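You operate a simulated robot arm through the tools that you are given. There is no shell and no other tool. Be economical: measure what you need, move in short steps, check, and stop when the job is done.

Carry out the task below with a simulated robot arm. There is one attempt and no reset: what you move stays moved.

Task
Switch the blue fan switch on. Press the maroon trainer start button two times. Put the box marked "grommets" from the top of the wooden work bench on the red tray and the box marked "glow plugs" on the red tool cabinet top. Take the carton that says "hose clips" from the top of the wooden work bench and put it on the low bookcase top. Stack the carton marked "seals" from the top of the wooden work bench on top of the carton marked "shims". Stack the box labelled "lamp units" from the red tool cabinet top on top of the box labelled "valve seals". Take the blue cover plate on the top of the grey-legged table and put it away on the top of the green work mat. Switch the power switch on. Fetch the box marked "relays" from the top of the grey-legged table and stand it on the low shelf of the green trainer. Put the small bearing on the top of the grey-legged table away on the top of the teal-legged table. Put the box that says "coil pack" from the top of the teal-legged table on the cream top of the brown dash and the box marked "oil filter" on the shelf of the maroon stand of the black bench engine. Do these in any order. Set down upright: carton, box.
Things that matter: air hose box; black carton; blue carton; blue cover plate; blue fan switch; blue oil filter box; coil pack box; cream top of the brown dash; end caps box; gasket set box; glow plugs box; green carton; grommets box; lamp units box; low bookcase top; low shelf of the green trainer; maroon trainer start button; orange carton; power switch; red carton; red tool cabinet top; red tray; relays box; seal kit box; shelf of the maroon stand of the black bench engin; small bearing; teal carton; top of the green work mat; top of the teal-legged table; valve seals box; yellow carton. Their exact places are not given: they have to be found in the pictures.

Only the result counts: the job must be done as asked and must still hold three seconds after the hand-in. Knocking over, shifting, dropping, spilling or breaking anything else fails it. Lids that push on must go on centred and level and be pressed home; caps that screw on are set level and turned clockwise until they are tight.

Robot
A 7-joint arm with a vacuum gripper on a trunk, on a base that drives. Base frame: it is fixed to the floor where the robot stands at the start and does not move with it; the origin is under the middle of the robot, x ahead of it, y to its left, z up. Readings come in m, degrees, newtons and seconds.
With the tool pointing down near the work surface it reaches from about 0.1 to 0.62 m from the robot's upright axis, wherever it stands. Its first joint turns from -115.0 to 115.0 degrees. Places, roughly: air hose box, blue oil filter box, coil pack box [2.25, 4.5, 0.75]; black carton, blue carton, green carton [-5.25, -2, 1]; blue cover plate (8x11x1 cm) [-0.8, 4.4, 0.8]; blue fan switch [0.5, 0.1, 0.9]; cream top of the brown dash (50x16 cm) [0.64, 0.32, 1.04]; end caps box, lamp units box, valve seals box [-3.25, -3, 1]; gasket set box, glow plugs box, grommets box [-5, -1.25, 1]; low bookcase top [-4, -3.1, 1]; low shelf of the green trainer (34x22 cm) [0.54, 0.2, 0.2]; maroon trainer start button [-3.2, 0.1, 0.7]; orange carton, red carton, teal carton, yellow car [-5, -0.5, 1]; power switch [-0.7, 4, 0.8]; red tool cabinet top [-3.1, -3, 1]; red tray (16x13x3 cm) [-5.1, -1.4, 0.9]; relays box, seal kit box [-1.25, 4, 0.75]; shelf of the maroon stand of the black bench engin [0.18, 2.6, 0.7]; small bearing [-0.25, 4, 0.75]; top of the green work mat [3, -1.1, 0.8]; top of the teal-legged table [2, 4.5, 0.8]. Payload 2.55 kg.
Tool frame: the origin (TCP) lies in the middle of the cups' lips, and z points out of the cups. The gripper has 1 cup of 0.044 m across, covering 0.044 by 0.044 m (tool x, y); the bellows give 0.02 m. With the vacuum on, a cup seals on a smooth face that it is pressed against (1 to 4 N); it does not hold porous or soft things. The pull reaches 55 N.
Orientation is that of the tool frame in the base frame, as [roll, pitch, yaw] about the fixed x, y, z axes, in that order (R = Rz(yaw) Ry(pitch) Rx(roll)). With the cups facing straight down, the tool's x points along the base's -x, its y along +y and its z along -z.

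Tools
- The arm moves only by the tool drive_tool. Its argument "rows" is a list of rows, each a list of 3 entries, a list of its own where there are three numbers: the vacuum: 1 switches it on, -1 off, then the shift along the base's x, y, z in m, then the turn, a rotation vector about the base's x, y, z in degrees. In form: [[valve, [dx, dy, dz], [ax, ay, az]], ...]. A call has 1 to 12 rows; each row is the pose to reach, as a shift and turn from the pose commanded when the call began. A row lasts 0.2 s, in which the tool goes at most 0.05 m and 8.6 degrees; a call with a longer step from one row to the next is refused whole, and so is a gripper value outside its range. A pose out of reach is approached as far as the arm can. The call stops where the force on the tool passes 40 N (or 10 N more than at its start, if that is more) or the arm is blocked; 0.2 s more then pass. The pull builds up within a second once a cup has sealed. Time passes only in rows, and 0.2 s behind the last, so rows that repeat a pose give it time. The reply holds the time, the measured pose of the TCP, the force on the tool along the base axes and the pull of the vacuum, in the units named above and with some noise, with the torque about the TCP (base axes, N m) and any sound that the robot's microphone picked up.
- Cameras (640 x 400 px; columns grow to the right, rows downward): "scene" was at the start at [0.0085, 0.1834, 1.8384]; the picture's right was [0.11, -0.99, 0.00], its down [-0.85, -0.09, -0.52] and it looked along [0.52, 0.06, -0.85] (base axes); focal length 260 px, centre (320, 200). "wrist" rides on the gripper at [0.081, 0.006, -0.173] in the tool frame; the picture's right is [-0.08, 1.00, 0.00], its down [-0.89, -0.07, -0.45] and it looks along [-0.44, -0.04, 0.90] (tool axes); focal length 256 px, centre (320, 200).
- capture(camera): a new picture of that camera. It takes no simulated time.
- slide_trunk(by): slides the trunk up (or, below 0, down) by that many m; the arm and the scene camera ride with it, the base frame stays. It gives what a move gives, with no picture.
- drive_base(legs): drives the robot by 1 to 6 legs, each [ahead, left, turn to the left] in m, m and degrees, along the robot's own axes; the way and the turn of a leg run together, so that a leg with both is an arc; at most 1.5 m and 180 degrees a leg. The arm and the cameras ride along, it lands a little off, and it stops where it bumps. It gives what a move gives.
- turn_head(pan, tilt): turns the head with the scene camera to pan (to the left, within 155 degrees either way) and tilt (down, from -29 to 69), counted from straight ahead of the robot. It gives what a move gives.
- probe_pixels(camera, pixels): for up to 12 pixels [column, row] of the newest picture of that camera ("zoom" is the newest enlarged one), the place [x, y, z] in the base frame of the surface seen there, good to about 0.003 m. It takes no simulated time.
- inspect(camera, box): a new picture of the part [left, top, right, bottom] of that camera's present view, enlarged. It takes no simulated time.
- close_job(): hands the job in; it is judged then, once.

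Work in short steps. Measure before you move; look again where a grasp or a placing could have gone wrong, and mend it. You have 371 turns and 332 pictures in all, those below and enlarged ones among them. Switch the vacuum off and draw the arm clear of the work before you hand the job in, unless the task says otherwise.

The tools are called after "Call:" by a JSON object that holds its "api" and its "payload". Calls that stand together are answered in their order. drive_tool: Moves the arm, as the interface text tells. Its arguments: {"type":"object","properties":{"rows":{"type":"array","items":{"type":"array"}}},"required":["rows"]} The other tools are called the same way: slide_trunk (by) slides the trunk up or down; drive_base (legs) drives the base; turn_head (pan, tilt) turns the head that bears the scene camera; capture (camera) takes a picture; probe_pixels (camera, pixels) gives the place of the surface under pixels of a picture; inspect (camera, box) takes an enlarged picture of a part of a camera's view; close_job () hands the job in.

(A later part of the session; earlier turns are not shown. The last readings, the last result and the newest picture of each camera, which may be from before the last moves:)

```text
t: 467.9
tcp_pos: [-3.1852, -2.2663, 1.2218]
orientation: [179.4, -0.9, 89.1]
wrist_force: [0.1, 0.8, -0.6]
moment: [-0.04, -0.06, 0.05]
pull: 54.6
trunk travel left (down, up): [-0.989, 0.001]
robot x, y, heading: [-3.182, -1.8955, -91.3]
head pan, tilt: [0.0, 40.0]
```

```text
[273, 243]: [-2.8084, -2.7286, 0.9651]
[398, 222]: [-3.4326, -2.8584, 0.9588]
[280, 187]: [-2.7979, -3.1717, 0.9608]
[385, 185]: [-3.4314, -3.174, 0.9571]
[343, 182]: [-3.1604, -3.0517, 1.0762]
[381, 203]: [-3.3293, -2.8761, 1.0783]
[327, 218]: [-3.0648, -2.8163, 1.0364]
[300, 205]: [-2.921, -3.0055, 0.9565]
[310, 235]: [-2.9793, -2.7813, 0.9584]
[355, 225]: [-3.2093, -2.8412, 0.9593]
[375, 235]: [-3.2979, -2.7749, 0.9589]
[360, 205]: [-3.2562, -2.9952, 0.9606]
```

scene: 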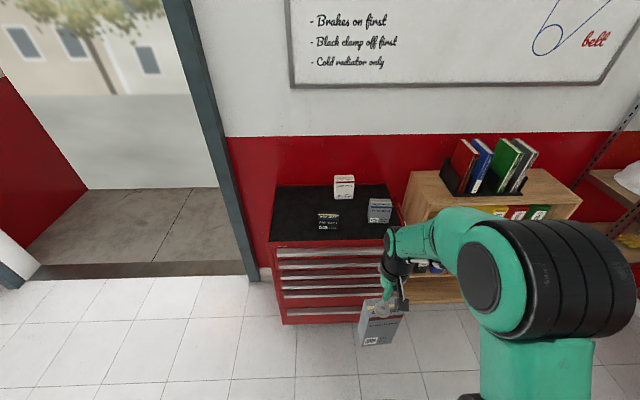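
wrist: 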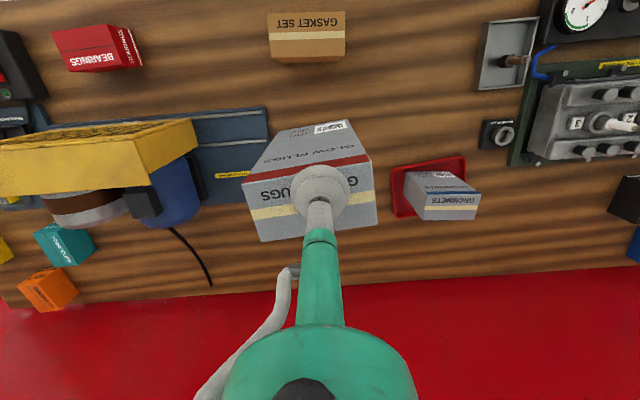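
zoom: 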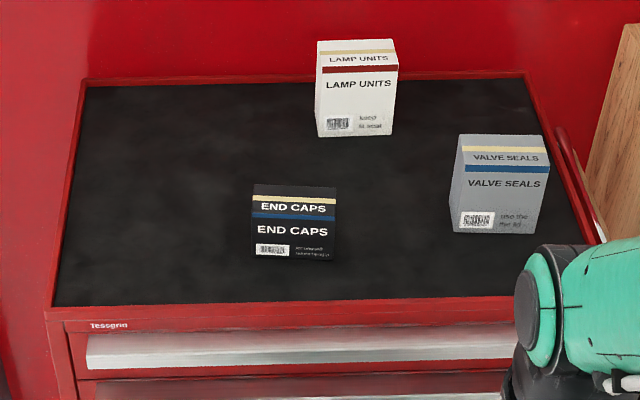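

Free space is on the left of the top, around (-2.9, -2.88), z 0.958. I drive in so that the box comes there.

Call:
{"api": "drive_base", "payload": {"legs": [[0.2, 0.29, 1.3], [0.28, 0, 0]]}}

Call:
{"api": "capture", "payload": {"camera": "wrist"}}

Call:
{"api": "capture", "payload": {"camera": "scene"}}

```text
t: 471.8
tcp_pos: [-2.8892, -2.7487, 1.222]
orientation: [179.4, -0.7, 90.3]
wrist_force: [0.1, 1.0, 0.7]
moment: [-0.01, -0.01, 0.01]
pull: 55.1
trunk travel left (down, up): [-0.989, 0.001]
robot x, y, heading: [-2.8937, -2.3781, -90.3]
head pan, tilt: [0.0, 40.0]
```

```text
209 pictures are left
```

wrist: 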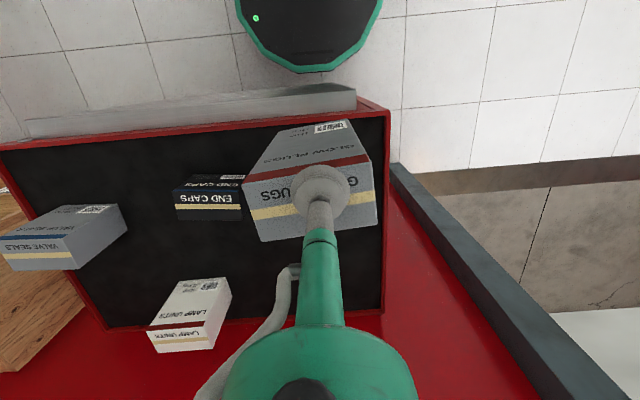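

```text
208 pictures are left
```

scene: 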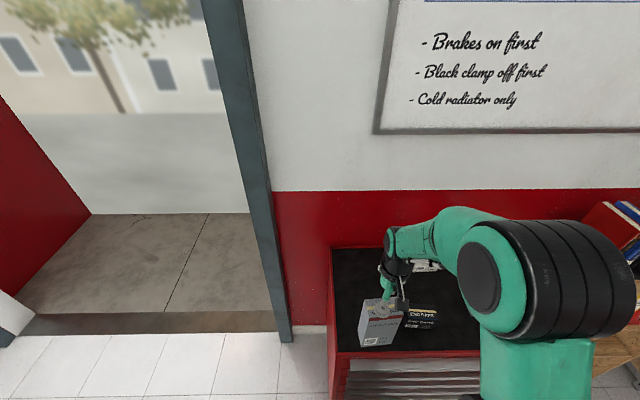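

I extend 0.12 m and lower toward the top.

Call:
{"api": "drive_tool", "payload": {"rows": [[1, [0, -0.04, 0], [0, 0, 0]], [1, [0, -0.08, -0.005], [0, 0, 0]], [1, [0, -0.12, -0.02], [0, 0, 0]], [1, [0, -0.12, -0.05], [0, 0, 0]], [1, [0, -0.12, -0.066], [0, 0, 0]], [1, [0, -0.12, -0.071], [0, 0, 0]], [1, [0, -0.12, -0.071], [0, 0, 0]]]}}

Call:
{"api": "capture", "payload": {"camera": "scene"}}

```text
t: 473.4
tcp_pos: [-2.8915, -2.8719, 1.1519]
orientation: [179.4, -0.8, 90.2]
wrist_force: [-0.3, 0.1, -0.1]
moment: [-0.04, -0.02, 0.0]
pull: 54.8
trunk travel left (down, up): [-0.989, 0.001]
robot x, y, heading: [-2.8959, -2.3778, -90.2]
head pan, tilt: [0.0, 40.0]
```

```text
207 pictures are left
```

scene: 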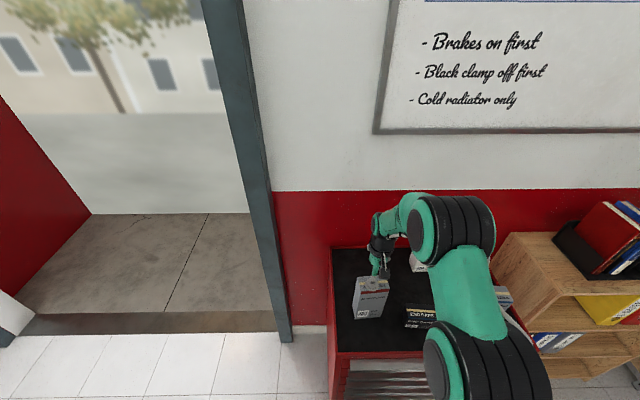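

I lower the last millimetres in small steps watching the force.

Call:
{"api": "drive_tool", "payload": {"rows": [[1, [0, 0, -0.003], [0, 0, 0]], [1, [0, 0, -0.005], [0, 0, 0]], [1, [0, 0, -0.007], [0, 0, 0]], [1, [0, 0, -0.007], [0, 0, 0]]]}}

```text
t: 474.4
tcp_pos: [-2.8884, -2.87, 1.1469]
orientation: [179.4, -0.5, 90.2]
wrist_force: [2.1, 3.7, 14.8]
moment: [-0.22, 0.39, -0.06]
pull: 54.9
trunk travel left (down, up): [-0.989, 0.001]
robot x, y, heading: [-2.8963, -2.3758, -90.2]
head pan, tilt: [0.0, 40.0]
```

Contact. I ease 2 mm up, release, and withdraw.

Call:
{"api": "drive_tool", "payload": {"rows": [[1, [0, 0, 0.002], [0, 0, 0]], [-1, [0, 0, 0.002], [0, 0, 0]], [-1, [0, 0, 0.002], [0, 0, 0]], [-1, [0, 0, 0.002], [0, 0, 0]], [-1, [0, 0, 0.02], [0, 0, 0]], [-1, [0, 0.02, 0.05], [0, 0, 0]], [-1, [0, 0.06, 0.07], [0, 0, 0]], [-1, [0, 0.1, 0.07], [0, 0, 0]], [-1, [0, 0.14, 0.07], [0, 0, 0]]]}}

Call:
{"api": "capture", "payload": {"camera": "wrist"}}

```text
t: 476.4
tcp_pos: [-2.8871, -2.7264, 1.2169]
orientation: [179.4, -0.7, 90.1]
wrist_force: [0.7, 0.4, -0.8]
moment: [-0.02, 0.0, 0.02]
pull: 0.1
trunk travel left (down, up): [-0.989, 0.001]
robot x, y, heading: [-2.8935, -2.376, -90.3]
head pan, tilt: [0.0, 40.0]
```

```text
206 pictures are left
```

wrist: 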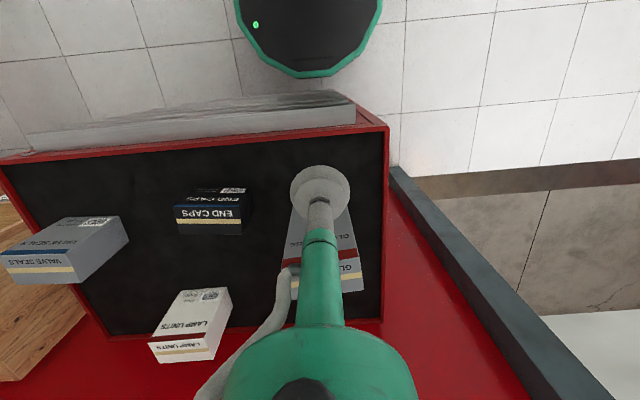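

Glow plugs stand on the cabinet top. Next lamp units: I measure its top and the handle protrusion.

Call:
{"api": "probe_pixels", "payload": {"camera": "wrist", "pixels": [[150, 345], [213, 338], [155, 360], [210, 350], [180, 345], [5, 255], [80, 260], [15, 275], [72, 278], [190, 110], [190, 140], [330, 98]]}}

Call:
{"api": "inspect", "payload": {"camera": "wrist", "box": [0, 200, 250, 370]}}

```text
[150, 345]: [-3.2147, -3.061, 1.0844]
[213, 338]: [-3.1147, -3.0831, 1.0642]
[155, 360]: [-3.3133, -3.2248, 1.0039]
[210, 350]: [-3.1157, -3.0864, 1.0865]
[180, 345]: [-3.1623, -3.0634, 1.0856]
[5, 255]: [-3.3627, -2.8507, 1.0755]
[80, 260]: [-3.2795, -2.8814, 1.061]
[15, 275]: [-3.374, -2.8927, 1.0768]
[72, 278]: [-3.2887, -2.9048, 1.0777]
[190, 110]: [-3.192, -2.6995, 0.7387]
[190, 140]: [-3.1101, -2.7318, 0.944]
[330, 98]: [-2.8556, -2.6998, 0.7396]
```

```text
2.35 times, centred on (125, 285) of wrist
```

zoom: 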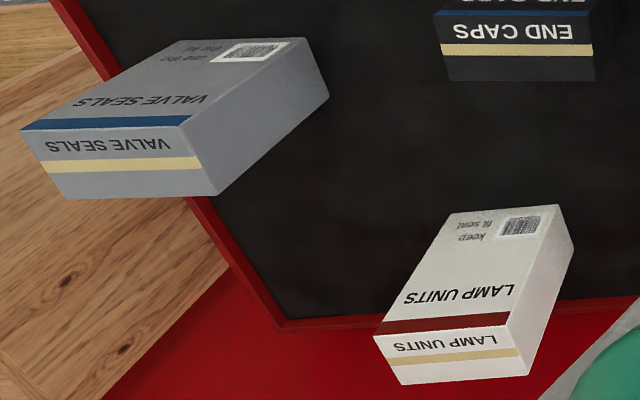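

I probe the top faces from this enlargement.

Call:
{"api": "probe_pixels", "payload": {"camera": "zoom", "pixels": [[380, 338], [500, 332], [405, 380], [522, 370], [450, 355], [30, 138], [185, 130], [65, 190], [210, 185], [120, 160]]}}

```text
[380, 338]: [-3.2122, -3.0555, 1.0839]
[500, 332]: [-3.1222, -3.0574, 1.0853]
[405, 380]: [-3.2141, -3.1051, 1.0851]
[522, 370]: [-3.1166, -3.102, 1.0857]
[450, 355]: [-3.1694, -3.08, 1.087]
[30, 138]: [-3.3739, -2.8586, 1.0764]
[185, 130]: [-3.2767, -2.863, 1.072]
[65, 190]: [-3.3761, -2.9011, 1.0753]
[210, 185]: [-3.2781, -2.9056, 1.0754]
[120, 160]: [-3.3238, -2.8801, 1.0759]
```

I measure my base's front edge in this picture to see how close I can get to the cabinet.

Call:
{"api": "probe_pixels", "payload": {"camera": "wrist", "pixels": [[305, 70], [305, 74], [290, 70], [330, 66], [255, 40], [370, 30], [305, 80]]}}

```text
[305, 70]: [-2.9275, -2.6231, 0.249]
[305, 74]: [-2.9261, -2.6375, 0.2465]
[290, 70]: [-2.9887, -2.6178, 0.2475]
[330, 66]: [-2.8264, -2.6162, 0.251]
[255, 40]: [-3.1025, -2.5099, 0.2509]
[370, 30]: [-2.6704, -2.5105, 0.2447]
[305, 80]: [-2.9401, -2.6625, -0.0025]
```

The base front is 0.262 m ahead of the axis. I drive right 0.27 m and ahead 0.045 m, then extend toward lamp units.

Call:
{"api": "drive_base", "payload": {"legs": [[0.04, -0.275, 0.3]]}}

Call:
{"api": "drive_tool", "payload": {"rows": [[-1, [0, -0.045, -0.01], [0, 0, 0]], [-1, [0, -0.09, -0.02], [0, 0, 0]], [-1, [0, -0.135, -0.03], [0, 0, 0]], [-1, [0, -0.18, -0.05], [0, 0, 0]], [-1, [0, -0.22, -0.07], [0, 0, 0]], [-1, [0, -0.26, -0.09], [0, 0, 0]], [-1, [0, -0.28, -0.1], [0, 0, 0]]]}}

Call:
{"api": "capture", "payload": {"camera": "wrist"}}

```text
t: 478.3
tcp_pos: [-3.1635, -2.7671, 1.2158]
orientation: [179.4, -0.8, 90.5]
wrist_force: [0.7, 0.4, -0.7]
moment: [0.0, -0.03, -0.01]
pull: 0.0
trunk travel left (down, up): [-0.989, 0.001]
robot x, y, heading: [-3.1702, -2.4151, -90.1]
head pan, tilt: [0.0, 40.0]
```

```text
t: 479.9
tcp_pos: [-3.1653, -3.0517, 1.1201]
orientation: [179.3, -0.4, 90.3]
wrist_force: [0.4, -1.3, 2.9]
moment: [0.23, 0.05, 0.02]
pull: 0.0
trunk travel left (down, up): [-0.989, 0.001]
robot x, y, heading: [-3.1756, -2.4154, -90.0]
head pan, tilt: [0.0, 40.0]
```

```text
204 pictures are left
```

wrist: 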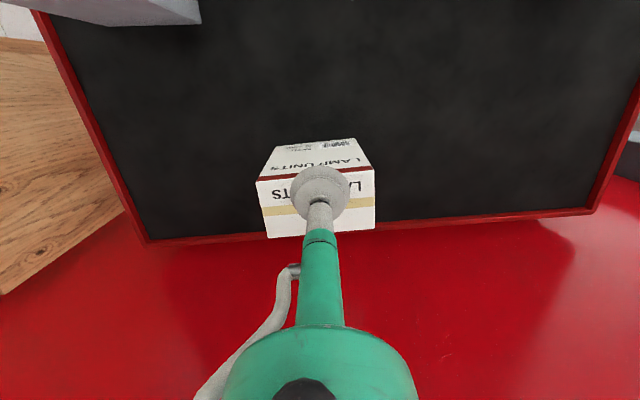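

A 3 N reading appeared; I repeat the pose to see whether it is real.

Call:
{"api": "drive_tool", "payload": {"rows": [[-1, [0, 0, 0], [0, 0, 0]]]}}

Call:
{"api": "capture", "payload": {"camera": "scene"}}

Call:
{"api": "probe_pixels", "payload": {"camera": "wrist", "pixels": [[260, 180], [370, 178], [270, 230], [372, 225], [280, 215], [350, 185], [400, 250]]}}

```text
t: 480.3
tcp_pos: [-3.1637, -3.0468, 1.1167]
orientation: [179.4, -0.9, 90.4]
wrist_force: [-0.5, 0.6, 0.2]
moment: [0.02, 0.01, 0.0]
pull: 0.1
trunk travel left (down, up): [-0.989, 0.001]
robot x, y, heading: [-3.1757, -2.4135, -90.0]
head pan, tilt: [0.0, 40.0]
```

```text
203 pictures are left
```

scene: 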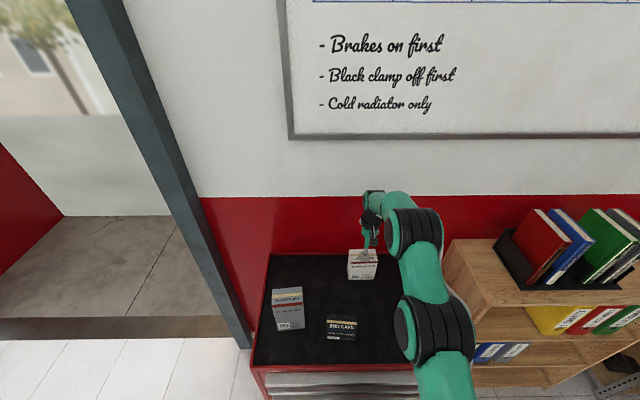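

```text
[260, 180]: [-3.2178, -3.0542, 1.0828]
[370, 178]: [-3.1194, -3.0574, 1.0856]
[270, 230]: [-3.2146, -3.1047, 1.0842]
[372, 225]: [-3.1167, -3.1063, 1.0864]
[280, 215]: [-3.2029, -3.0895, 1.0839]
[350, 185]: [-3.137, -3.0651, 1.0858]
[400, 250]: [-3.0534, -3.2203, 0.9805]
```

Reach is better than stated (0.633 m). I extend 0.03 m more at a lower height and see whether it follows.

Call:
{"api": "drive_tool", "payload": {"rows": [[-1, [-0.003, -0.02, -0.01], [0, 0, 0]], [-1, [-0.003, -0.031, -0.015], [0, 0, 0]], [-1, [-0.003, -0.031, -0.015], [0, 0, 0]]]}}

```text
t: 481.1
tcp_pos: [-3.1683, -3.054, 1.0959]
orientation: [179.4, -0.8, 90.4]
wrist_force: [0.3, 0.3, 0.2]
moment: [0.04, 0.06, 0.03]
pull: 0.2
out of reach, approached as far as the arm can: row 1, 2, 3
trunk travel left (down, up): [-0.989, 0.001]
robot x, y, heading: [-3.1723, -2.4141, -90.0]
head pan, tilt: [0.0, 40.0]
```

The limit is about 0.64 m. A tilt of 8° outward gains the missing 0.025 m, and the bellows can take that.

Call:
{"api": "drive_tool", "payload": {"rows": [[-1, [0, -0.008, 0.008], [-3, 0, 0]], [-1, [0, -0.016, 0.008], [-6, 0, 0]], [-1, [0, -0.025, 0.005], [-8, 0, 0]], [-1, [0, -0.025, 0.003], [-8, 0, 0]]]}}

Call:
{"api": "capture", "payload": {"camera": "wrist"}}

```text
t: 482.1
tcp_pos: [-3.1666, -3.079, 1.0977]
orientation: [179.4, 7.2, 90.4]
wrist_force: [0.8, -1.1, -0.2]
moment: [0.03, -0.03, -0.01]
pull: 0.2
trunk travel left (down, up): [-0.989, 0.001]
robot x, y, heading: [-3.1731, -2.4156, -90.0]
head pan, tilt: [0.0, 40.0]
```

```text
202 pictures are left
```

wrist: 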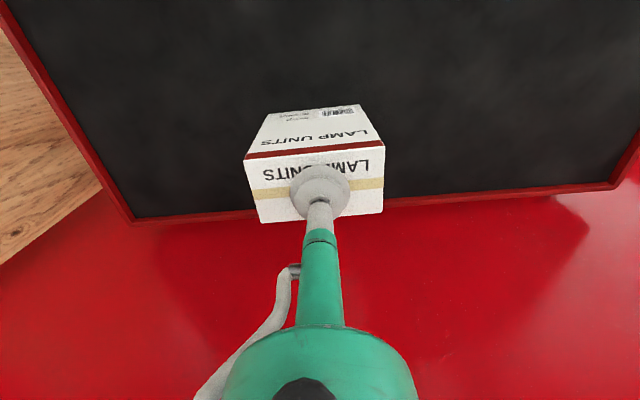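

The cup is over the middle of the lamp units top. I press down with the vacuum on.

Call:
{"api": "drive_tool", "payload": {"rows": [[1, [0, 0, -0.008], [0, 0, 0]], [1, [0, 0, -0.014], [0, 0, 0]], [1, [0, 0, -0.018], [0, 0, 0]], [1, [0, 0, -0.018], [0, 0, 0]], [1, [0, 0, -0.018], [0, 0, 0]], [1, [0, 0, -0.018], [0, 0, 0]]]}}

```text
t: 483.5
tcp_pos: [-3.1652, -3.0816, 1.0838]
orientation: [179.4, 7.8, 90.4]
wrist_force: [-0.2, -5.0, 21.5]
moment: [0.13, 0.17, 0.03]
pull: 54.9
trunk travel left (down, up): [-0.989, 0.001]
robot x, y, heading: [-3.1756, -2.4154, -90.3]
head pan, tilt: [0.0, 40.0]
```

Sealed. I lift and untilt while retracting slightly.

Call:
{"api": "drive_tool", "payload": {"rows": [[1, [0, 0.004, 0.01], [0, 0, 0]], [1, [0, 0.015, 0.02], [2, 0, 0]], [1, [0, 0.03, 0.03], [4, 0, 0]], [1, [0, 0.045, 0.045], [8, 0, 0]], [1, [0, 0.07, 0.07], [8, 0, 0]], [1, [0, 0.1, 0.09], [8, 0, 0]], [1, [0, 0.12, 0.12], [8, 0, 0]], [1, [0, 0.13, 0.14], [8, 0, 0]]]}}

Call:
{"api": "capture", "payload": {"camera": "wrist"}}

Call:
{"api": "capture", "payload": {"camera": "scene"}}

```text
t: 485.3
tcp_pos: [-3.1655, -2.9478, 1.2183]
orientation: [179.5, -0.9, 90.4]
wrist_force: [0.0, 0.8, -3.8]
moment: [0.03, 0.0, 0.02]
pull: 54.9
trunk travel left (down, up): [-0.989, 0.001]
robot x, y, heading: [-3.1775, -2.4139, -90.1]
head pan, tilt: [0.0, 40.0]
```

```text
201 pictures are left
```

wrist: 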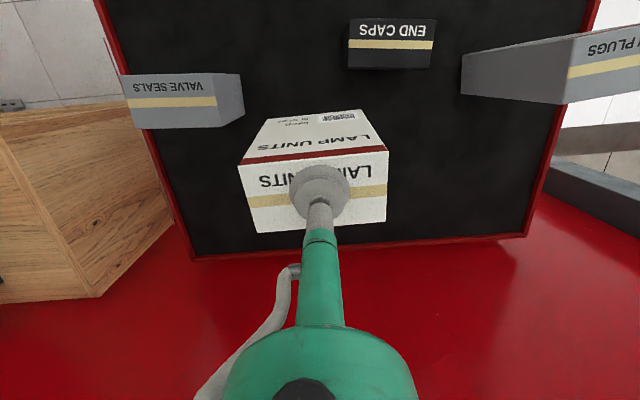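

```text
200 pictures are left
```

scene: 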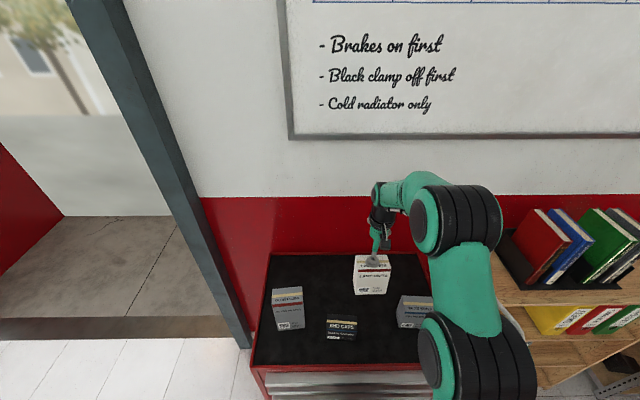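

Held upright. I raise and pull back a little, then drive right 0.16 m to line up with valve seals.

Call:
{"api": "drive_tool", "payload": {"rows": [[1, [0, 0.04, 0.015], [0, 0, 0]], [1, [0, 0.08, 0.025], [0, 0, 0]], [1, [0, 0.12, 0.03], [0, 0, 0]]]}}

Call:
{"api": "drive_base", "payload": {"legs": [[0, -0.16, 0]]}}

Call:
{"api": "capture", "payload": {"camera": "wrist"}}

```text
t: 486.1
tcp_pos: [-3.1668, -2.8257, 1.2492]
orientation: [179.4, -0.9, 90.3]
wrist_force: [0.4, -0.4, -3.8]
moment: [0.02, 0.02, -0.02]
pull: 54.7
trunk travel left (down, up): [-0.989, 0.001]
robot x, y, heading: [-3.1733, -2.4147, -90.3]
head pan, tilt: [0.0, 40.0]
```

```text
t: 487.6
tcp_pos: [-3.3292, -2.8282, 1.2478]
orientation: [179.4, -0.9, 90.3]
wrist_force: [0.2, -0.8, -4.4]
moment: [0.07, 0.03, 0.03]
pull: 55.0
trunk travel left (down, up): [-0.989, 0.001]
robot x, y, heading: [-3.3334, -2.4122, -90.1]
head pan, tilt: [0.0, 40.0]
```

```text
199 pictures are left
```

wrist: 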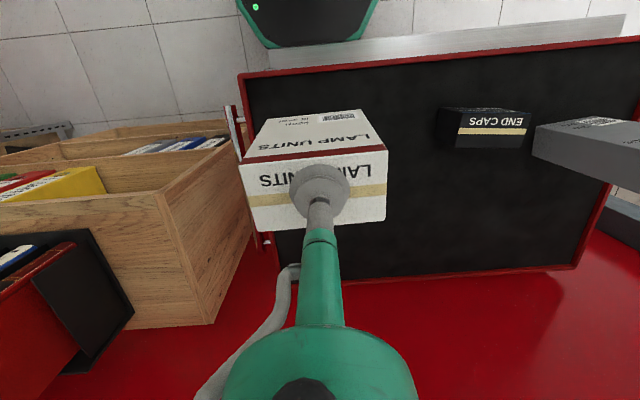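

I move over the valve seals centre (-3.326, -2.882), staying 15 mm above, and check with the scene camera.

Call:
{"api": "drive_tool", "payload": {"rows": [[1, [0.003, -0.03, 0], [0, 0, 0]], [1, [0.003, -0.054, -0.01], [0, 0, 0]], [1, [0.003, -0.054, -0.03], [0, 0, 0]]]}}

Call:
{"api": "inspect", "payload": {"camera": "scene", "box": [240, 230, 460, 380]}}

```text
t: 488.4
tcp_pos: [-3.3274, -2.8806, 1.2181]
orientation: [179.2, -0.7, 90.3]
wrist_force: [0.1, -1.6, -5.0]
moment: [0.04, 0.0, -0.01]
pull: 54.6
trunk travel left (down, up): [-0.989, 0.001]
robot x, y, heading: [-3.3377, -2.4149, -90.0]
head pan, tilt: [0.0, 40.0]
```

```text
2.67 times, centred on (350, 305) of scene
```

zoom: 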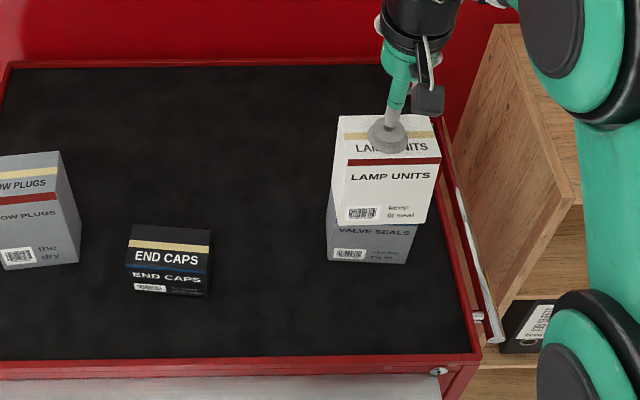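

I compare the two boxes' front edges by probing.

Call:
{"api": "probe_pixels", "payload": {"camera": "zoom", "pixels": [[339, 215], [426, 218], [332, 235], [414, 240], [337, 250], [408, 255], [380, 205], [370, 240]]}}

```text
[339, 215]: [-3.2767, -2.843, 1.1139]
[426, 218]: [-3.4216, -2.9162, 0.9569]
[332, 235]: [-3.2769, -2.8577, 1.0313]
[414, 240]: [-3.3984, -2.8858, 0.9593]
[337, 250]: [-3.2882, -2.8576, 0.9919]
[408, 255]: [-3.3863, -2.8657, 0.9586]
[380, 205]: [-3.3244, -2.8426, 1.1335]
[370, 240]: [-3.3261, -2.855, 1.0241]
```

The lamp box front reads 11 mm nearer than expected, which suggests it hangs a little tilted. I probe its front face top and bottom.

Call:
{"api": "probe_pixels", "payload": {"camera": "zoom", "pixels": [[360, 160], [420, 162], [350, 165], [350, 190], [350, 213], [415, 168], [415, 195], [415, 215], [345, 120], [430, 120], [425, 145]]}}

```text
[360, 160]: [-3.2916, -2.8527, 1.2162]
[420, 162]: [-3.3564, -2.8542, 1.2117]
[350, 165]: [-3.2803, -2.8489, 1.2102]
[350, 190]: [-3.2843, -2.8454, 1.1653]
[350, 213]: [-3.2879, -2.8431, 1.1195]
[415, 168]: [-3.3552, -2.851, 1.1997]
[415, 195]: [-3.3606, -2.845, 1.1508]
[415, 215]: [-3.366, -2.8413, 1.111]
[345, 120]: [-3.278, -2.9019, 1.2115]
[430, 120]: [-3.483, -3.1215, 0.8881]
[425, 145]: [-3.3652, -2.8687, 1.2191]
```

The box leans about 5°. I counter-rotate the tool by -5° about x and probe again.

Call:
{"api": "drive_tool", "payload": {"rows": [[1, [0, 0, 0.002], [-3, 0, 0]], [1, [0, -0.001, 0.004], [-5.2, 0, 0]], [1, [0, -0.001, 0.004], [-5.2, 0, 0]]]}}

Call:
{"api": "inspect", "payload": {"camera": "scene", "box": [300, 250, 440, 350]}}

Call:
{"api": "probe_pixels", "payload": {"camera": "zoom", "pixels": [[300, 130], [300, 160], [300, 190], [300, 220], [420, 135], [420, 165], [420, 195], [420, 220], [270, 260], [300, 290], [380, 290]]}}

```text
t: 489.2
tcp_pos: [-3.3251, -2.8832, 1.2208]
orientation: [179.5, 4.3, 90.2]
wrist_force: [-0.7, -0.3, -4.1]
moment: [0.1, -0.01, 0.01]
pull: 54.8
trunk travel left (down, up): [-0.989, 0.001]
robot x, y, heading: [-3.3338, -2.4134, -90.2]
head pan, tilt: [0.0, 40.0]
```

```text
4.00 times, centred on (370, 300) of scene
```

zoom: 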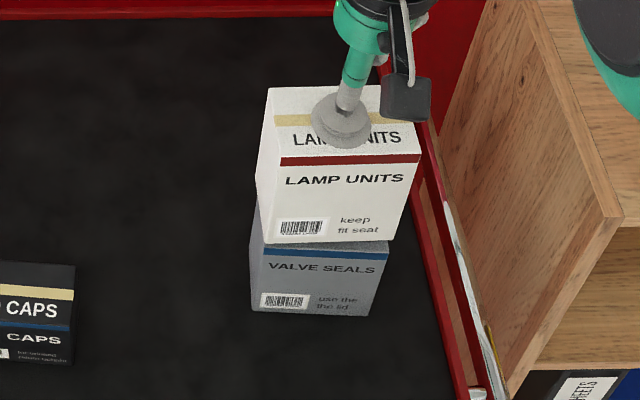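

```text
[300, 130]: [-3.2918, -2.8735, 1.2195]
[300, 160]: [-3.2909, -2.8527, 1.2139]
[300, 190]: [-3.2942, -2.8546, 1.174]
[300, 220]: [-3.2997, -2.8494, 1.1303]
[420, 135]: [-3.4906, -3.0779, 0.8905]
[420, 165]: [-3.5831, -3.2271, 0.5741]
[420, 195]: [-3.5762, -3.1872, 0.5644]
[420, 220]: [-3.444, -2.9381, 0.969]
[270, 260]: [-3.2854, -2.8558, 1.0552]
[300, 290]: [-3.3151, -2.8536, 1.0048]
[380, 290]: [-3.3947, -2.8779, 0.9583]
```

Level now and aligned with the lower box. I lower to contact.

Call:
{"api": "drive_tool", "payload": {"rows": [[1, [0, 0, -0.01], [0, 0, 0]], [1, [0, 0, -0.014], [0, 0, 0]], [1, [0, 0, -0.017], [0, 0, 0]], [1, [0, 0, -0.017], [0, 0, 0]]]}}

```text
t: 490.2
tcp_pos: [-3.3272, -2.8814, 1.206]
orientation: [179.4, 4.5, 90.1]
wrist_force: [-0.5, 0.2, -3.7]
moment: [0.08, 0.0, -0.01]
pull: 55.1
trunk travel left (down, up): [-0.989, 0.001]
robot x, y, heading: [-3.3331, -2.4142, -90.3]
head pan, tilt: [0.0, 40.0]
```

Not in contact yet. I continue in 1–2 mm steps.

Call:
{"api": "drive_tool", "payload": {"rows": [[1, [0, 0, -0.002], [0, 0, 0]], [1, [0, 0, -0.004], [0, 0, 0]], [1, [0, 0, -0.004], [0, 0, 0]]]}}

```text
t: 491.0
tcp_pos: [-3.3266, -2.882, 1.2029]
orientation: [179.4, 4.7, 90.2]
wrist_force: [0.4, 2.3, 13.9]
moment: [0.0, 0.08, 0.02]
pull: 55.1
trunk travel left (down, up): [-0.989, 0.001]
robot x, y, heading: [-3.3351, -2.4143, -90.1]
head pan, tilt: [0.0, 40.0]
```

Contact at 14 N. I ease up, release, and lift straight up before withdrawing.

Call:
{"api": "drive_tool", "payload": {"rows": [[1, [0, 0, 0.001], [0, 0, 0]], [-1, [0, 0, 0.001], [0, 0, 0]], [-1, [0, 0, 0.001], [0, 0, 0]], [-1, [0, 0, 0.001], [0, 0, 0]], [-1, [0, 0.002, 0.015], [0, 0, 0]], [-1, [0, 0.01, 0.035], [0, 0, 0]], [-1, [0, 0.05, 0.045], [3, 0, 0]], [-1, [0, 0.09, 0.045], [5, 0, 0]], [-1, [0, 0.13, 0.045], [5, 0, 0]]]}}

Call:
{"api": "inspect", "payload": {"camera": "scene", "box": [240, 230, 460, 380]}}

```text
t: 493.0
tcp_pos: [-3.3271, -2.7473, 1.2455]
orientation: [179.3, -0.5, 90.2]
wrist_force: [1.1, 0.2, -0.3]
moment: [-0.07, -0.02, 0.0]
pull: 0.1
trunk travel left (down, up): [-0.989, 0.001]
robot x, y, heading: [-3.3365, -2.4152, -90.4]
head pan, tilt: [0.0, 40.0]
```

```text
2.67 times, centred on (350, 305) of scene
```

zoom: 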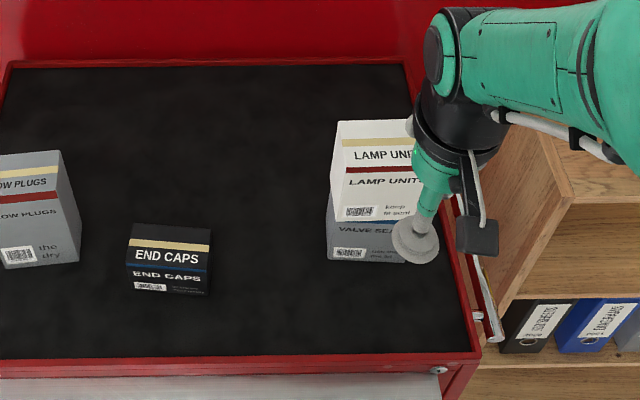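

The lamp units stand on the valve seals. I back off and look at the low bookcase top.

Call:
{"api": "drive_base", "payload": {"legs": [[-0.45, -0.3, 0]]}}

Call:
{"api": "turn_head", "payload": {"pan": -10, "tilt": 40}}

Call:
{"api": "capture", "payload": {"camera": "scene"}}

```text
t: 496.1
tcp_pos: [-3.6271, -2.3005, 1.2455]
orientation: [179.5, -0.6, 89.9]
wrist_force: [0.4, -0.6, -0.5]
moment: [0.01, -0.04, -0.01]
pull: 0.0
trunk travel left (down, up): [-0.989, 0.001]
robot x, y, heading: [-3.6314, -1.9603, -90.5]
head pan, tilt: [0.0, 40.0]
```

```text
t: 496.8
tcp_pos: [-3.6274, -2.3, 1.2461]
orientation: [179.3, -0.6, 89.9]
wrist_force: [0.0, 0.5, 0.2]
moment: [-0.02, -0.01, 0.03]
pull: 0.2
trunk travel left (down, up): [-0.989, 0.001]
robot x, y, heading: [-3.632, -1.965, -90.7]
head pan, tilt: [-10.0, 40.0]
```

```text
195 pictures are left
```

scene: 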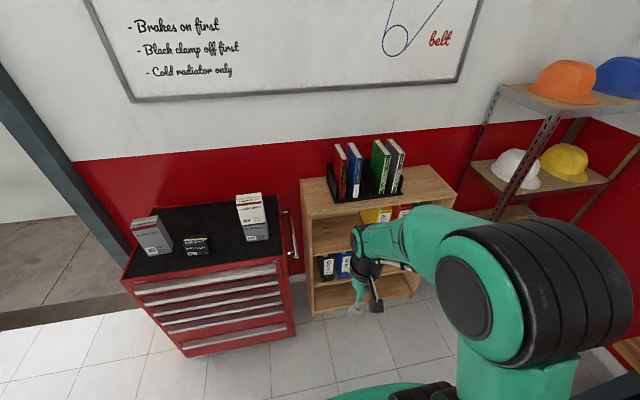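

Call:
{"api": "probe_pixels", "payload": {"camera": "scene", "pixels": [[305, 205], [318, 205], [345, 203], [310, 185], [405, 185], [420, 180], [445, 185], [425, 200], [430, 170], [395, 198], [312, 215], [440, 198]]}}

Call:
{"api": "inspect", "payload": {"camera": "scene", "box": [290, 130, 480, 250]}}

```text
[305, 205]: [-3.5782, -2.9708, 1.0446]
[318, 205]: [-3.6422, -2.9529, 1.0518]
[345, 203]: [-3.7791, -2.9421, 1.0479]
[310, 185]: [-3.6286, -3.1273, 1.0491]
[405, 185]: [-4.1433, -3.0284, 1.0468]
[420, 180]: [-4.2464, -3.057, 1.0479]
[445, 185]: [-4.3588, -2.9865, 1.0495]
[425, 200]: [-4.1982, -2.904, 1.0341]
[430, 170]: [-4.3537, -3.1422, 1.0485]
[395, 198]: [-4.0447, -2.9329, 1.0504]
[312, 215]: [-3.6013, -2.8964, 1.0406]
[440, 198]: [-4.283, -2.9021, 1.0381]
```

```text
3.33 times, centred on (385, 190) of scene
```

zoom: 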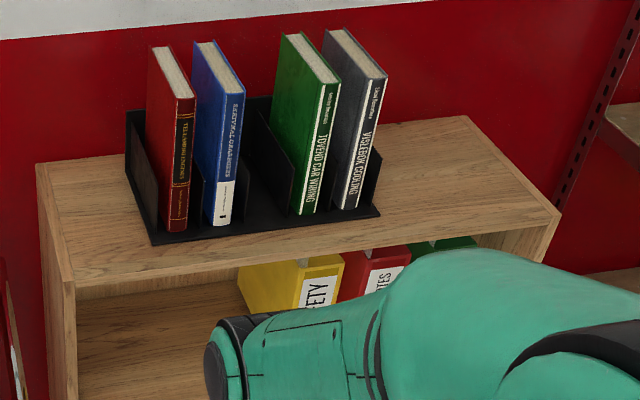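

The bookcase top is z≈1.048, free at its right part near (-4.27, -3.0). Now I go to the bench's north part to find the hose clips carton.

Call:
{"api": "drive_base", "payload": {"legs": [[-0.15, 0, 0], [0, 0, -89.3], [0.3, -1.3, 0]]}}

Call:
{"api": "turn_head", "payload": {"pan": 0, "tilt": 40}}

Call:
{"api": "capture", "payload": {"camera": "scene"}}

```text
t: 508.3
tcp_pos: [-4.2804, -0.5124, 1.2454]
orientation: [179.5, -0.6, 0.8]
wrist_force: [-0.3, -0.4, 0.8]
moment: [0.0, -0.05, 0.02]
pull: 0.1
trunk travel left (down, up): [-0.989, 0.001]
robot x, y, heading: [-3.9424, -0.5054, -179.6]
head pan, tilt: [-10.0, 40.0]
```

```text
t: 509.0
tcp_pos: [-4.2788, -0.5141, 1.2441]
orientation: [179.3, -0.6, 0.8]
wrist_force: [-0.1, 0.1, 0.7]
moment: [-0.01, 0.04, 0.0]
pull: 0.0
trunk travel left (down, up): [-0.989, 0.001]
robot x, y, heading: [-3.9485, -0.5038, -179.8]
head pan, tilt: [0.0, 40.0]
```

```text
193 pictures are left
```

scene: 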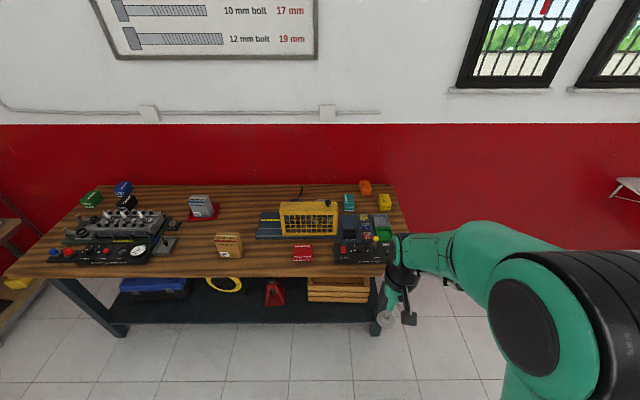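

Call:
{"api": "inspect", "payload": {"camera": "scene", "box": [245, 165, 425, 275]}}

Call:
{"api": "probe_pixels", "payload": {"camera": "scene", "pixels": [[302, 250], [349, 200], [365, 187], [385, 201], [310, 215], [405, 262], [355, 250]]}}

```text
3.56 times, centred on (335, 220) of scene
```

zoom: 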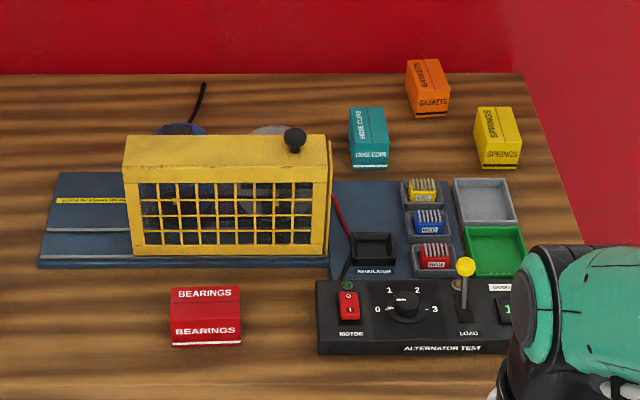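

```text
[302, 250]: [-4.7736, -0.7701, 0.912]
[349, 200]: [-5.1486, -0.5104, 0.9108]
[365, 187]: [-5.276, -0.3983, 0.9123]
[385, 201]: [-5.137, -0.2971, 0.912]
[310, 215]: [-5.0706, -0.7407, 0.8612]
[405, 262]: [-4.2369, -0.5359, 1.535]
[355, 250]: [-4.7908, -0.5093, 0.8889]
```

HOSE CLIPS is the teal carton at (-5.149, -0.51, 0.911). From the front it is out of reach, so I plan the north end; I probe the grill's clearance and the floor there.

Call:
{"api": "probe_pixels", "payload": {"camera": "zoom", "pixels": [[325, 145], [325, 165], [328, 240], [295, 135], [355, 115], [382, 112], [352, 150], [386, 150], [368, 130], [270, 130]]}}

Call:
{"api": "turn_head", "payload": {"pan": -45, "tilt": 35}}

Call:
{"api": "capture", "payload": {"camera": "scene"}}

```text
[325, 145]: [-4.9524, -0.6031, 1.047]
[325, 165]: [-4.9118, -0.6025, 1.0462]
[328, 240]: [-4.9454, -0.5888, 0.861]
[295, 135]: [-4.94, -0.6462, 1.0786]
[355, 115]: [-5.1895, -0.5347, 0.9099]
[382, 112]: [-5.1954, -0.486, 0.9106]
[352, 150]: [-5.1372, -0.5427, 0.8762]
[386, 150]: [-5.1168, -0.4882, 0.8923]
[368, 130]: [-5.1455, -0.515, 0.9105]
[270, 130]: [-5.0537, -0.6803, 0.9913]
```

```text
t: 510.1
tcp_pos: [-4.2791, -0.513, 1.2451]
orientation: [179.4, -0.6, 0.8]
wrist_force: [-1.1, 0.3, 0.0]
moment: [0.04, 0.01, 0.02]
pull: 0.1
trunk travel left (down, up): [-0.989, 0.001]
robot x, y, heading: [-3.9423, -0.5005, -179.9]
head pan, tilt: [-45.0, 35.0]
```

```text
191 pictures are left
```

scene: 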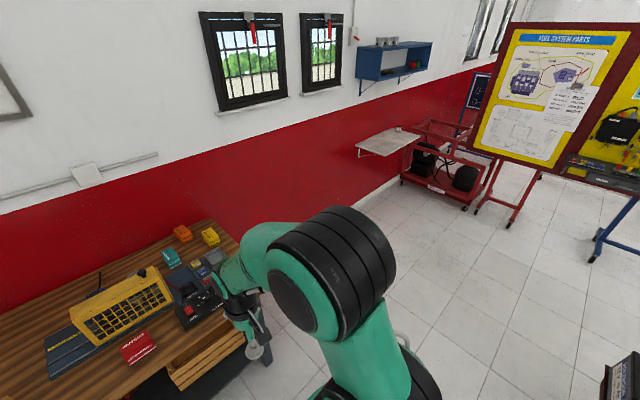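

The north side is free. I go round: right to y≈0.4, ahead, turn to face south, then sidestep to x≈-5.0.

Call:
{"api": "drive_base", "payload": {"legs": [[0, -0.9, 0], [0.35, 0, 0], [0, 0, 90], [0, -0.7, 0]]}}

Call:
{"api": "turn_head", "payload": {"pan": 0, "tilt": 50}}

Call:
{"api": "capture", "payload": {"camera": "scene"}}

Call:
{"api": "capture", "payload": {"camera": "wrist"}}

```text
t: 524.1
tcp_pos: [-4.9642, 0.0213, 1.2455]
orientation: [179.4, -0.7, 94.2]
wrist_force: [0.8, 0.2, -0.9]
moment: [0.02, 0.02, 0.01]
pull: 0.1
trunk travel left (down, up): [-0.989, 0.001]
robot x, y, heading: [-4.9954, 0.3552, -86.3]
head pan, tilt: [-45.0, 35.0]
```

```text
t: 525.2
tcp_pos: [-4.9642, 0.0213, 1.2453]
orientation: [179.2, -0.6, 94.3]
wrist_force: [0.5, 0.1, 0.8]
moment: [0.03, 0.0, 0.03]
pull: 0.2
trunk travel left (down, up): [-0.989, 0.001]
robot x, y, heading: [-4.9951, 0.3497, -86.3]
head pan, tilt: [0.0, 50.0]
```

```text
190 pictures are left
```

scene: 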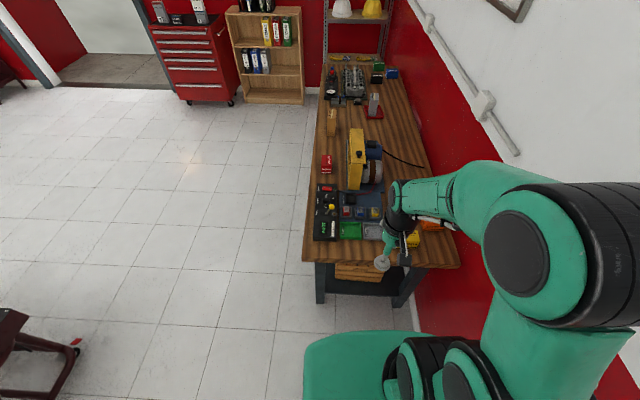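

```text
189 pictures are left
```

wrist: 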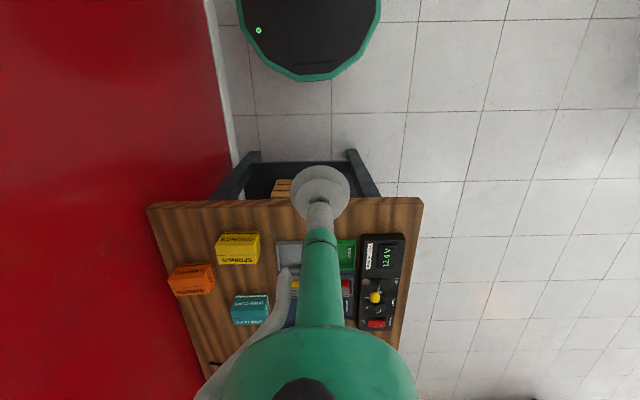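

I probe the bench's end legs and shelf to know how far the base can go in.

Call:
{"api": "probe_pixels", "payload": {"camera": "wrist", "pixels": [[253, 156], [352, 154], [300, 165], [300, 178], [280, 190], [240, 205], [310, 70], [215, 110], [250, 310], [236, 312], [265, 305], [250, 322]]}}

```text
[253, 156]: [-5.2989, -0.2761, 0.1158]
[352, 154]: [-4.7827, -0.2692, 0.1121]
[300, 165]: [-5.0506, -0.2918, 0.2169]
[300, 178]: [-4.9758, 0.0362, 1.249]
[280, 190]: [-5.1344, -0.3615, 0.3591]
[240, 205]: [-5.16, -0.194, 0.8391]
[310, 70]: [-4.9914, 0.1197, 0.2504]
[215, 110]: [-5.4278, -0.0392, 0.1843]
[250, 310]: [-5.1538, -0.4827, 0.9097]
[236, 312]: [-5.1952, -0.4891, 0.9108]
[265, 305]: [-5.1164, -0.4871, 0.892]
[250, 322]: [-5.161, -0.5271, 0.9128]
```

Legs begin at y≈-0.27. I straighten up, sidestep 0.05 m and drive ahead 0.29 m.

Call:
{"api": "drive_base", "payload": {"legs": [[0, -0.04, -3.7], [0.29, 0, 0]]}}

Call:
{"api": "slide_trunk", "payload": {"by": -0.15}}

Call:
{"api": "capture", "payload": {"camera": "wrist"}}

```text
t: 527.7
tcp_pos: [-5.0257, -0.2743, 1.2455]
orientation: [179.4, -0.6, 90.4]
wrist_force: [0.2, -0.3, 0.3]
moment: [-0.01, 0.02, 0.0]
pull: 0.0
trunk travel left (down, up): [-0.989, 0.001]
robot x, y, heading: [-5.0349, 0.0609, -89.9]
head pan, tilt: [0.0, 50.0]
```

```text
t: 529.5
tcp_pos: [-5.0258, -0.2752, 1.0952]
orientation: [179.3, -0.6, 90.4]
wrist_force: [-0.3, 0.0, 0.1]
moment: [0.0, -0.01, 0.01]
pull: 0.0
trunk travel left (down, up): [-0.839, 0.151]
robot x, y, heading: [-5.0398, 0.0645, -90.3]
head pan, tilt: [0.0, 50.0]
```

```text
188 pictures are left
```

wrist: 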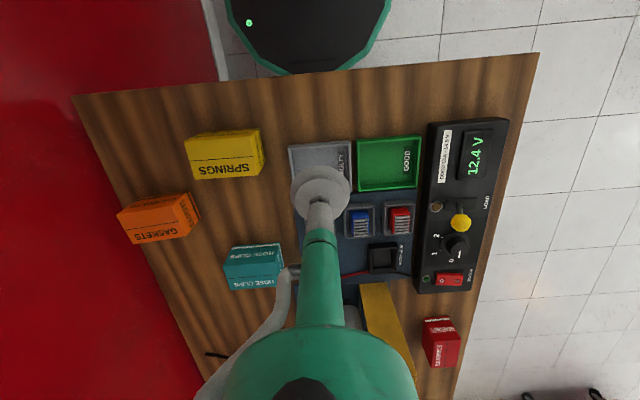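

I probe the teal carton's top face.

Call:
{"api": "inspect", "payload": {"camera": "wrist", "box": [200, 225, 310, 305]}}

Call:
{"api": "probe_pixels", "payload": {"camera": "zoom", "pixels": [[130, 150], [390, 120], [160, 220], [395, 195], [160, 315], [350, 300], [280, 255], [400, 260], [150, 240], [420, 220]]}}

```text
5.00 times, centred on (255, 265) of wrist
```

zoom: 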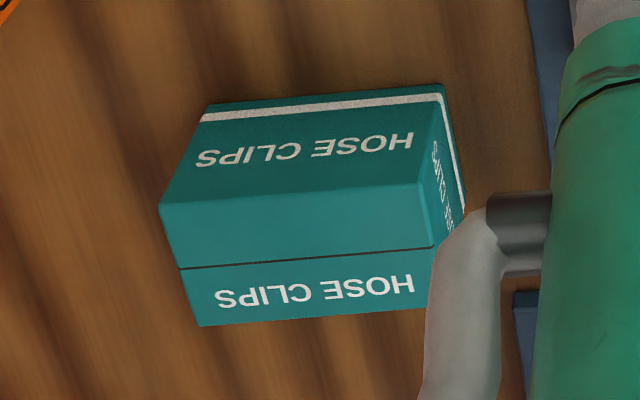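

```text
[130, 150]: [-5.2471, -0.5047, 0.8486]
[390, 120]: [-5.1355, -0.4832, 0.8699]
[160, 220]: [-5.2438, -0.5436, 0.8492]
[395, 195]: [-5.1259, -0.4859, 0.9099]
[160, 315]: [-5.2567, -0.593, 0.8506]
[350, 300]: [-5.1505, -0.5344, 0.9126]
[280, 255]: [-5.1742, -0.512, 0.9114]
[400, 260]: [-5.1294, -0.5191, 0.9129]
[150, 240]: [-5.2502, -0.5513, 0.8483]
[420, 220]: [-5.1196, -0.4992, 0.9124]
```

The top centre is (-5.160, -0.512, 0.912). I move over it and press.

Call:
{"api": "drive_tool", "payload": {"rows": [[1, [-0.022, -0.04, -0.01], [0, 0, 0]], [1, [-0.044, -0.08, -0.03], [0, 0, 0]], [1, [-0.066, -0.12, -0.05], [0, 0, 0]], [1, [-0.088, -0.16, -0.07], [0, 0, 0]], [1, [-0.11, -0.2, -0.09], [0, 0, 0]], [1, [-0.134, -0.237, -0.11], [0, 0, 0]], [1, [-0.134, -0.237, -0.15], [0, 0, 0]]]}}

Call:
{"api": "capture", "payload": {"camera": "wrist"}}

```text
t: 531.1
tcp_pos: [-5.1609, -0.5119, 0.9452]
orientation: [179.4, -0.7, 90.5]
wrist_force: [-0.3, 0.5, 0.5]
moment: [0.01, 0.02, 0.03]
pull: 0.0
trunk travel left (down, up): [-0.839, 0.151]
robot x, y, heading: [-5.0317, 0.0631, -90.0]
head pan, tilt: [0.0, 50.0]
```

```text
186 pictures are left
```

wrist: 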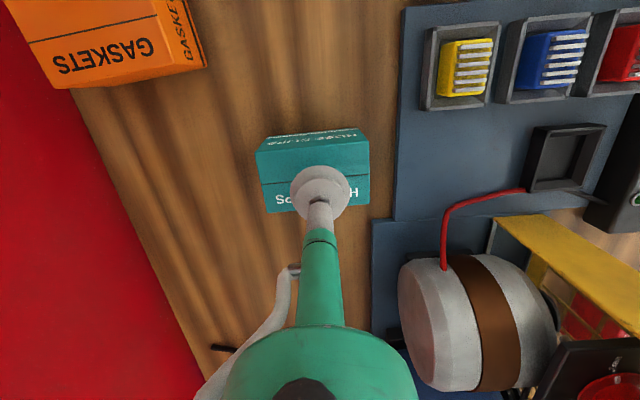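

Centred. I press, seal and lift.

Call:
{"api": "drive_tool", "payload": {"rows": [[1, [0, 0, -0.02], [0, 0, 0]], [1, [0, 0, -0.03], [0, 0, 0]], [1, [0, 0, -0.036], [0, 0, 0]], [1, [0, 0, -0.036], [0, 0, 0]], [1, [0, 0, -0.036], [0, 0, 0]], [1, [0, 0, -0.036], [0, 0, 0]], [1, [0, 0, -0.036], [0, 0, 0]], [1, [0, 0, -0.01], [0, 0, 0]], [1, [0, 0.02, 0.03], [0, 0, 0]], [1, [0, 0.04, 0.06], [0, 0, 0]]]}}

```text
t: 533.3
tcp_pos: [-5.1596, -0.4716, 1.0052]
orientation: [179.3, -0.7, 90.2]
wrist_force: [-0.4, -0.6, -2.7]
moment: [-0.05, -0.06, 0.02]
pull: 54.9
trunk travel left (down, up): [-0.839, 0.151]
robot x, y, heading: [-5.031, 0.0602, -90.4]
head pan, tilt: [0.0, 50.0]
```

Held. I retract, raise, and drive round to the bookcase: back, left to x≈-4.15, then south.

Call:
{"api": "slide_trunk", "payload": {"by": 0.15}}

Call:
{"api": "drive_tool", "payload": {"rows": [[1, [0.022, 0.04, 0.01], [0, 0, 0]], [1, [0.044, 0.08, 0.02], [0, 0, 0]], [1, [0.066, 0.12, 0.03], [0, 0, 0]], [1, [0.088, 0.16, 0.04], [0, 0, 0]], [1, [0.11, 0.19, 0.05], [0, 0, 0]]]}}

Call:
{"api": "drive_base", "payload": {"legs": [[-0.35, 0, 0], [0, 0.88, 0], [1.45, 0, 0], [1.2, 0, 0]]}}

Call:
{"api": "capture", "payload": {"camera": "scene"}}

Call:
{"api": "capture", "payload": {"camera": "wrist"}}

```text
t: 535.0
tcp_pos: [-5.1602, -0.4716, 1.1566]
orientation: [179.3, -0.7, 90.4]
wrist_force: [-0.7, -0.1, -3.0]
moment: [-0.01, -0.02, 0.0]
pull: 55.3
trunk travel left (down, up): [-0.989, 0.001]
robot x, y, heading: [-5.0355, 0.0644, -89.9]
head pan, tilt: [0.0, 50.0]
```

```text
t: 536.2
tcp_pos: [-5.0492, -0.2798, 1.205]
orientation: [179.4, -0.5, 90.3]
wrist_force: [-0.4, 1.0, -2.9]
moment: [-0.02, 0.01, 0.03]
pull: 54.2
trunk travel left (down, up): [-0.989, 0.001]
robot x, y, heading: [-5.0349, 0.0605, -90.0]
head pan, tilt: [0.0, 50.0]
```

```text
t: 555.1
tcp_pos: [-4.089, -2.5741, 1.2046]
orientation: [179.2, -0.6, 93.0]
wrist_force: [0.2, -0.4, -3.8]
moment: [-0.03, -0.04, -0.01]
pull: 55.5
trunk travel left (down, up): [-0.989, 0.001]
robot x, y, heading: [-4.0897, -2.2299, -87.4]
head pan, tilt: [0.0, 50.0]
```

```text
185 pictures are left
```

scene: 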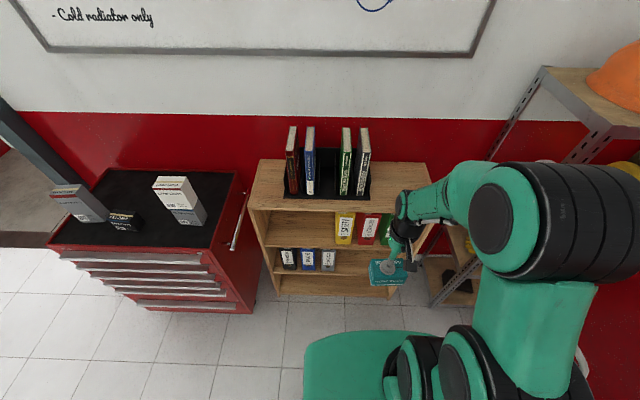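

```text
184 pictures are left
```

wrist: 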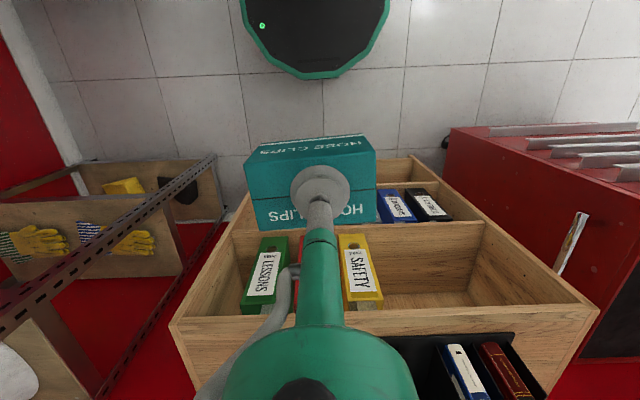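

I straighten, sidestep right 0.17 m and approach 0.3 m.

Call:
{"api": "drive_base", "payload": {"legs": [[0, -0.17, -2.6], [0.3, 0, 0]]}}

Call:
{"api": "capture", "payload": {"camera": "wrist"}}

Call:
{"api": "capture", "payload": {"camera": "scene"}}

```text
t: 558.2
tcp_pos: [-4.2755, -2.882, 1.2068]
orientation: [179.2, -0.7, 90.3]
wrist_force: [0.6, 0.5, -4.1]
moment: [0.04, 0.01, -0.02]
pull: 54.2
trunk travel left (down, up): [-0.989, 0.001]
robot x, y, heading: [-4.2617, -2.5382, -90.0]
head pan, tilt: [0.0, 50.0]
```

```text
183 pictures are left
```

wrist: 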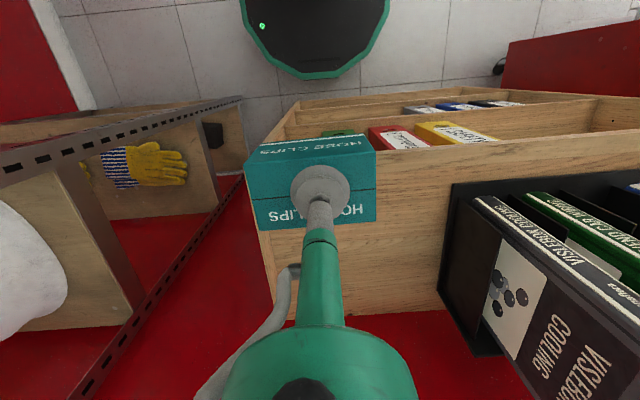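

```text
182 pictures are left
```

scene: 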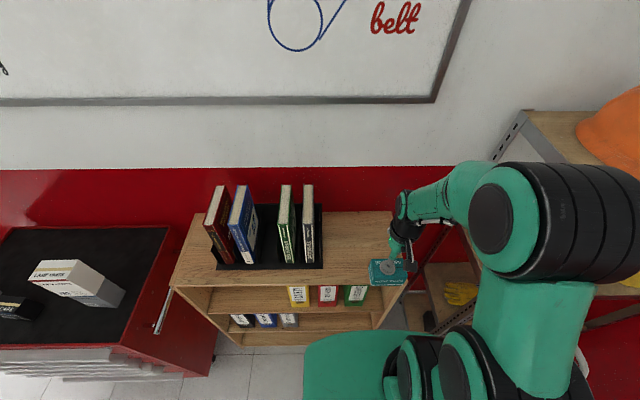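

I probe the bookcase's edges around the intended spot.

Call:
{"api": "probe_pixels", "payload": {"camera": "wrist", "pixels": [[268, 250], [280, 310], [440, 285], [440, 200], [390, 165], [410, 240]]}}

```text
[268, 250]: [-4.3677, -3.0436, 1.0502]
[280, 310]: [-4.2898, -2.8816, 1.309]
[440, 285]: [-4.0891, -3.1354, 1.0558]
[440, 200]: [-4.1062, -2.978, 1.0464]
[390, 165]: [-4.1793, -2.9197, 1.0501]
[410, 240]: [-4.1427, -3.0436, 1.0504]
```

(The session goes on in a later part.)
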